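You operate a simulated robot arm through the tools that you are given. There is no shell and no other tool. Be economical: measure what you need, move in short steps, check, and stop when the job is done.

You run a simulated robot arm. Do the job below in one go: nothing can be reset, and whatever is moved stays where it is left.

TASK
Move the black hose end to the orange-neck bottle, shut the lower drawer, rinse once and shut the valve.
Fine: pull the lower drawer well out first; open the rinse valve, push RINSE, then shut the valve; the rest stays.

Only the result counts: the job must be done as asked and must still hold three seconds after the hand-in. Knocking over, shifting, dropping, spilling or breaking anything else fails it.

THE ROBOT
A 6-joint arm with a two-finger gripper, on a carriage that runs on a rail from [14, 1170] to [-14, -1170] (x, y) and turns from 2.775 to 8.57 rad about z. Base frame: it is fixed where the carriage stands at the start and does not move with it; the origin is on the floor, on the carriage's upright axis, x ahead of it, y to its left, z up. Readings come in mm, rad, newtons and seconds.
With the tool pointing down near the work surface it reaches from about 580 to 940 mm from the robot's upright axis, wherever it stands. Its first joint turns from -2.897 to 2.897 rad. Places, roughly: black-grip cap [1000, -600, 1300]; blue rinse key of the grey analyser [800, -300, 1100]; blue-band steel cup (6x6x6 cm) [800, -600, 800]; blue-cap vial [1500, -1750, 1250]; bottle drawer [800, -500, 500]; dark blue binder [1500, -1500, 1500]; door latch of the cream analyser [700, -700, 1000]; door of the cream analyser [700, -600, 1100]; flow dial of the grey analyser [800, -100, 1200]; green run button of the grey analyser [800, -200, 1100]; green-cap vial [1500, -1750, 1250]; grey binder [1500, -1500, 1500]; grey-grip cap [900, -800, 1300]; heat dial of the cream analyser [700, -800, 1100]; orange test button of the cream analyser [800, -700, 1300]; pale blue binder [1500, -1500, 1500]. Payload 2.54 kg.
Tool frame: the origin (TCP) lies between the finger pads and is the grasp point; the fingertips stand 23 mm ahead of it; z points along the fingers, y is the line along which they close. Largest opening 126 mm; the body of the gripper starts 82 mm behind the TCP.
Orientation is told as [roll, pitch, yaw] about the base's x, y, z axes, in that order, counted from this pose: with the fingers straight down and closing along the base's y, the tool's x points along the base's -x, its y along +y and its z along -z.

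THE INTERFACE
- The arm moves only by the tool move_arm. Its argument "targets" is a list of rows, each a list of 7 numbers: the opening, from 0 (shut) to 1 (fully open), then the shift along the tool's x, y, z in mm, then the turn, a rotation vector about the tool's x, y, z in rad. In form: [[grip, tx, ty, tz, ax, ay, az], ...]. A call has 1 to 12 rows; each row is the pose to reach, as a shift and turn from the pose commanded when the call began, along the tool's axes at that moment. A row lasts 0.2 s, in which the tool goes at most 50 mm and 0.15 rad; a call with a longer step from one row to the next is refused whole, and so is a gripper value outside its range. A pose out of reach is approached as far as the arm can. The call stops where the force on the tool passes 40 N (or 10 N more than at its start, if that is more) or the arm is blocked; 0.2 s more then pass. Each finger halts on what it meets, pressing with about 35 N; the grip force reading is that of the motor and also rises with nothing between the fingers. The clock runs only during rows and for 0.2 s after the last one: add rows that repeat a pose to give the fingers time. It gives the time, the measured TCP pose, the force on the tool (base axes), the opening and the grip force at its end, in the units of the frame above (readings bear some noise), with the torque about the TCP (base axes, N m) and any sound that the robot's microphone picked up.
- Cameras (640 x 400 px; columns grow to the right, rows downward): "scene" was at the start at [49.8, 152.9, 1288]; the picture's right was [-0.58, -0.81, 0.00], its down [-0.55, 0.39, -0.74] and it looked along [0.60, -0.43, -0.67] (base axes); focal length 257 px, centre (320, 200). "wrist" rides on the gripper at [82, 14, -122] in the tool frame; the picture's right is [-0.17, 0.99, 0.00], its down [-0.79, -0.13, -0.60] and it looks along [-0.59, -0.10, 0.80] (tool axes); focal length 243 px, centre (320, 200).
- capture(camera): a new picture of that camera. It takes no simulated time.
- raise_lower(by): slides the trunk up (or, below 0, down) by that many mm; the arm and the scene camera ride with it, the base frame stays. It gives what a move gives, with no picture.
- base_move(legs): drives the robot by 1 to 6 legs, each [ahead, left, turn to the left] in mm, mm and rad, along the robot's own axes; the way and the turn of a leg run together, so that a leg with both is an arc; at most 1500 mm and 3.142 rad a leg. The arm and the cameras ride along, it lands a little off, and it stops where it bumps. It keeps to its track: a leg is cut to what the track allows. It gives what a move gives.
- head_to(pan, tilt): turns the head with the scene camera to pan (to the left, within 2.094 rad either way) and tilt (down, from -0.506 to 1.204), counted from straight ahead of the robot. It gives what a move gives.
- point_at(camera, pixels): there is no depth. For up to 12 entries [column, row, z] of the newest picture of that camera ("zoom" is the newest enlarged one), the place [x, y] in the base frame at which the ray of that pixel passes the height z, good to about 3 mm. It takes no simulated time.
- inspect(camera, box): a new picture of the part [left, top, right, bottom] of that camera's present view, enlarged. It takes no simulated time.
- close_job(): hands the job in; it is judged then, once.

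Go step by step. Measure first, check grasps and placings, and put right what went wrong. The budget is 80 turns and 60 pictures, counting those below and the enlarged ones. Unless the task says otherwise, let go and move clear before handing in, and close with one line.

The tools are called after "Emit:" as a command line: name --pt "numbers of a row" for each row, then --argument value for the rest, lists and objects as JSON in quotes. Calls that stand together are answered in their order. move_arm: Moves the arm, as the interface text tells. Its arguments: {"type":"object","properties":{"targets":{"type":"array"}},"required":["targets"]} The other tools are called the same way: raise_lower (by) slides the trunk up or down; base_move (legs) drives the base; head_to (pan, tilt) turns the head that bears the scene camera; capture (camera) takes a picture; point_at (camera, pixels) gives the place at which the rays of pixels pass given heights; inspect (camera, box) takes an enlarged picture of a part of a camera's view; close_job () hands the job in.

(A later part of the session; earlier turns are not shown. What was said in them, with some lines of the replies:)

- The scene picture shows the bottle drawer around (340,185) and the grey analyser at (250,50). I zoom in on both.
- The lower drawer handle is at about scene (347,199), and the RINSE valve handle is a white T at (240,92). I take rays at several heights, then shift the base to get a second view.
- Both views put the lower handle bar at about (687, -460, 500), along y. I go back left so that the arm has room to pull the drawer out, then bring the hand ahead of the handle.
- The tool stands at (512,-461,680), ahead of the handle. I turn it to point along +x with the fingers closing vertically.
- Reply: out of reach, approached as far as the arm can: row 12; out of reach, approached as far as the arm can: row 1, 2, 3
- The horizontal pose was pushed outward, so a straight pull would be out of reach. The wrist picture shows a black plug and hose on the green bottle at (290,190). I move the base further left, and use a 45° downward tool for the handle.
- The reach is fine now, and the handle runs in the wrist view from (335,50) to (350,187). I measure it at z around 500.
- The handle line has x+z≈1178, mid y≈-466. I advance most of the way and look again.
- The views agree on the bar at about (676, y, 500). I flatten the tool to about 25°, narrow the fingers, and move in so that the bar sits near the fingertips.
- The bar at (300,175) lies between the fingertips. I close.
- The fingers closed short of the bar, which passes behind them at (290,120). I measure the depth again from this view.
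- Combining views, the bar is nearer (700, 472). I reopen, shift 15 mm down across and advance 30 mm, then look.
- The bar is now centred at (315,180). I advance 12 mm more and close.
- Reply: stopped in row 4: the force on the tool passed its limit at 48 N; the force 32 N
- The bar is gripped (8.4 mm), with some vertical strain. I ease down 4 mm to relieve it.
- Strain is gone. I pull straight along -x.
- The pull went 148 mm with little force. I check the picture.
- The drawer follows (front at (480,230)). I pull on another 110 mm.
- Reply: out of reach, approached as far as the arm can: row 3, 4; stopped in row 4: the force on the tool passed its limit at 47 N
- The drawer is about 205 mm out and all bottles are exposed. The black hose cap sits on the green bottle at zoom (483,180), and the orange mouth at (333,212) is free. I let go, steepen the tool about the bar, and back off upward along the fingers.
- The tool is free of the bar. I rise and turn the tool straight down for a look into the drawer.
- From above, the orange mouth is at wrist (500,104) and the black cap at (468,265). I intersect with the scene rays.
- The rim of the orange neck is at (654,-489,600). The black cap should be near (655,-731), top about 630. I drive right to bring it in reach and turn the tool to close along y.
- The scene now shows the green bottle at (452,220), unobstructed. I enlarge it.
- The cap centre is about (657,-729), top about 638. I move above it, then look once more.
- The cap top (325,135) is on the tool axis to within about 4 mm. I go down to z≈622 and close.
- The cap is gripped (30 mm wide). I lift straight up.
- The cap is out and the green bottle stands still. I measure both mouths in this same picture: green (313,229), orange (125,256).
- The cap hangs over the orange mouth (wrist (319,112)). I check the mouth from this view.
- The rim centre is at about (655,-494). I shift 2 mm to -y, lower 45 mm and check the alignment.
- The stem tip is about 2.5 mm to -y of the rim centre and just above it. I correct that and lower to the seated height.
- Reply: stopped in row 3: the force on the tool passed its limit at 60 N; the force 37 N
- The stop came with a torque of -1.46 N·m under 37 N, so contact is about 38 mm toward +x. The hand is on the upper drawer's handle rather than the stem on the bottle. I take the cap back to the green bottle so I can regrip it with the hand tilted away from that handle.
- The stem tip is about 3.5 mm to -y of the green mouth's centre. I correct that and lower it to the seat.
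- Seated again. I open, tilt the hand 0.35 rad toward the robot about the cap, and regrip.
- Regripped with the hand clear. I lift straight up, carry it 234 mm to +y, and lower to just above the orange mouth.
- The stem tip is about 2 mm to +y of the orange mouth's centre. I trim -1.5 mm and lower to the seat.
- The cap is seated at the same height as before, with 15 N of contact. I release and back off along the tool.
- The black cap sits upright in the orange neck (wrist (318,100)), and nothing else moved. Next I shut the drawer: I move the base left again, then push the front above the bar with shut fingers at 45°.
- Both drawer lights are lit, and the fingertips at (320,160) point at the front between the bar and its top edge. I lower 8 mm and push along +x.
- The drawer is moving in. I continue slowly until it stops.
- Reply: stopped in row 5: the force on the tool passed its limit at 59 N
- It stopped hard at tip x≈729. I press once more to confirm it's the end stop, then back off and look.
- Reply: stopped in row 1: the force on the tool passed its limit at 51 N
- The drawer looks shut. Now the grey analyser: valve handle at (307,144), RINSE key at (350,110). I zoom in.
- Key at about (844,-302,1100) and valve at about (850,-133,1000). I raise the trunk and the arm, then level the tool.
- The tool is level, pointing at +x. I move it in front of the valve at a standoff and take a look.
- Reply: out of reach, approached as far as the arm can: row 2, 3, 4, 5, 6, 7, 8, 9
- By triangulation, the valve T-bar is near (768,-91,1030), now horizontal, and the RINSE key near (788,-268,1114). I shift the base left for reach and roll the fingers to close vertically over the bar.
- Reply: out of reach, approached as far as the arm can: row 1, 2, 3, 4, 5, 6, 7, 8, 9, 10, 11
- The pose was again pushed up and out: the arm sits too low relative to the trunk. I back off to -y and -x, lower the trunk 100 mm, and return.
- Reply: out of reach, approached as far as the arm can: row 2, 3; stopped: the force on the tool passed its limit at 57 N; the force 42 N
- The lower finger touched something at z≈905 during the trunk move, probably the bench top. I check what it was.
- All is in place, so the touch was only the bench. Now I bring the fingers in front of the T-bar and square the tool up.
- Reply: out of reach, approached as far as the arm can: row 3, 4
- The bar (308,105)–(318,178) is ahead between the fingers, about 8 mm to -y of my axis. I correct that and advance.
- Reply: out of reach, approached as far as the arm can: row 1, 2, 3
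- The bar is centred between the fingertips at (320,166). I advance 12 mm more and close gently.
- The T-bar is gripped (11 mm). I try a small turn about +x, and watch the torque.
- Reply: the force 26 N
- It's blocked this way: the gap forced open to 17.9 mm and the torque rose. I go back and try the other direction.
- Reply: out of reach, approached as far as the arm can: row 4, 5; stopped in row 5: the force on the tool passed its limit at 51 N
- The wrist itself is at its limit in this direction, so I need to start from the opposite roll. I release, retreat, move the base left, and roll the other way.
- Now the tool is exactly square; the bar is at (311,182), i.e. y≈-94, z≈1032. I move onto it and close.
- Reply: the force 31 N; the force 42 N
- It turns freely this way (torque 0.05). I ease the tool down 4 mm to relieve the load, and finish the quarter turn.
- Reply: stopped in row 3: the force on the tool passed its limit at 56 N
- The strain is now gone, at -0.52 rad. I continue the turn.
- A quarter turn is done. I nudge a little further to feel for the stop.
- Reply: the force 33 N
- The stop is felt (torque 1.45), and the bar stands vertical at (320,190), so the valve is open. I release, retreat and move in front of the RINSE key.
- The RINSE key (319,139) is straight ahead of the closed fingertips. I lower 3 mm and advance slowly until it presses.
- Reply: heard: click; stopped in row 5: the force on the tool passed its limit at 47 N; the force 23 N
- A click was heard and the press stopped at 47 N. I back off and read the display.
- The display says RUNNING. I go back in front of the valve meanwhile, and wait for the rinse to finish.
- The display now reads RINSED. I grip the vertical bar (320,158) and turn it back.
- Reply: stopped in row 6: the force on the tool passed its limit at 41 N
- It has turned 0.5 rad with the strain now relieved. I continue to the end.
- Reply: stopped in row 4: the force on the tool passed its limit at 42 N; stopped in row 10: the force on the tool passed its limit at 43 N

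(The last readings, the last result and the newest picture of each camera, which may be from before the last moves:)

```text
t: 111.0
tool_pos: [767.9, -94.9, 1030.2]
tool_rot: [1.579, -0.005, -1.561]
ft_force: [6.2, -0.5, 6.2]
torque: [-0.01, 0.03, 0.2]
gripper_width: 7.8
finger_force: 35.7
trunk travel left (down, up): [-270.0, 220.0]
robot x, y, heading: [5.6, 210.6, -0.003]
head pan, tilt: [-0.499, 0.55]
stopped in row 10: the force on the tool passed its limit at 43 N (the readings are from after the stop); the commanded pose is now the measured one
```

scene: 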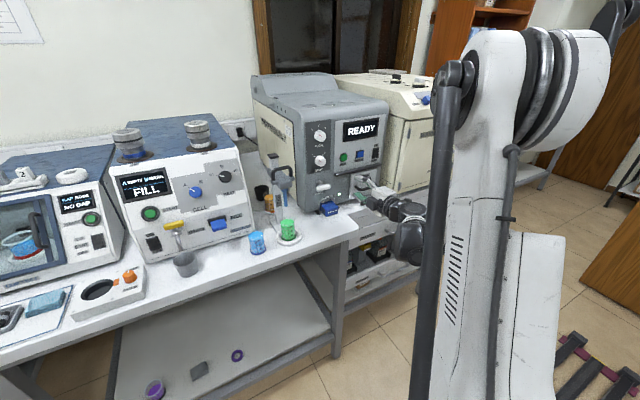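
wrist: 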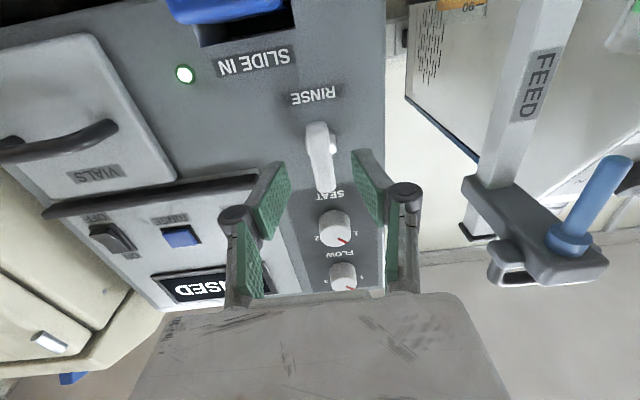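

It's level again. I push slightly past to feel the shut stop.

Emit:
move_arm --pt "0 0 0 0 0 0 0.05" --pt "0 0 0 0 0 0 0.1" --pt "0 0 0 0 0 0 0.1"

```text
t: 111.8
tool_pos: [768.5, -94.7, 1030.9]
tool_rot: [1.58, 0.096, -1.558]
ft_force: [13.3, 2.6, 9.6]
torque: [-1.43, 0.0, 0.07]
gripper_width: 9.3
finger_force: 37.0
trunk travel left (down, up): [-270.0, 220.0]
robot x, y, heading: [0.8, 212.4, -0.005]
head pan, tilt: [-0.499, 0.55]
```

The shut stop is felt (-1.43 N·m). I open the fingers, retreat and check.

Emit:
move_arm --pt "0.4 0 0 0 0 0 0" --pt "0.4 0 0 0 0 0 0" --pt "0.4 0 0 0 0 0 0" --pt "0.4 0 0 -20 0 0 0" --pt "0.4 0 0 -45 0 0 0" --pt "0.4 -30 0 -60 0 0 0" --pt "0.4 -60 0 -70 0 0 0" --pt "0.4 -100 0 -80 0 0 0" --pt "0.4 -140 0 -90 0 0 0"

Emit:
capture --camera "scene"

```text
t: 113.8
tool_pos: [675.8, -236.4, 1014.7]
tool_rot: [1.58, 0.097, -1.559]
ft_force: [0.3, 1.0, -0.3]
torque: [-0.02, 0.03, -0.01]
gripper_width: 50.6
finger_force: 0.1
trunk travel left (down, up): [-270.0, 220.0]
robot x, y, heading: [2.7, 214.8, -0.006]
head pan, tilt: [-0.499, 0.55]
```

```text
2 pictures are left
```

scene: 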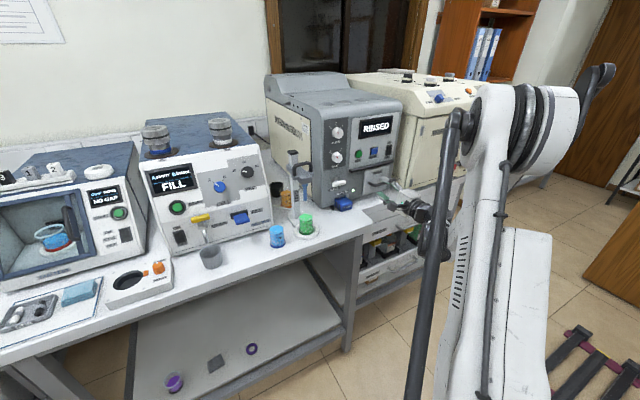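

The display reads RINSED. I zoom in once on the valve and the drawer.

Emit:
inspect --camera "scene" --box '[280, 100, 440, 300]'

```text
2.00 times, centred on (360, 200) of scene
```

zoom: 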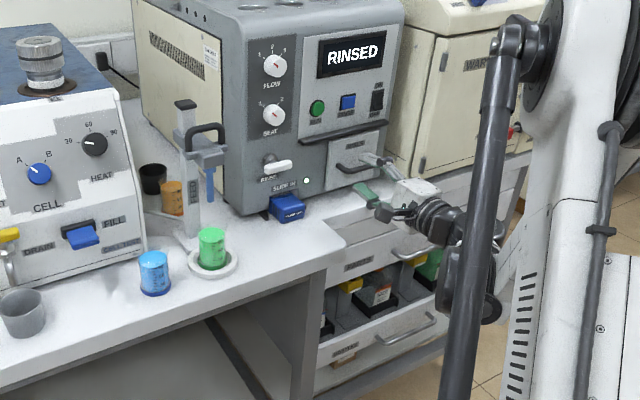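

The valve bar is horizontal again at (280,165), the lower drawer is shut, the display reads RINSED, and everything else is in place. I hand in.

Emit:
close_job

```text
The job is handed in.
```

The black hose end is in the orange-neck bottle and the lower drawer is shut. The analyser rinsed once (its display reads RINSED), and the valve is shut against its stop.
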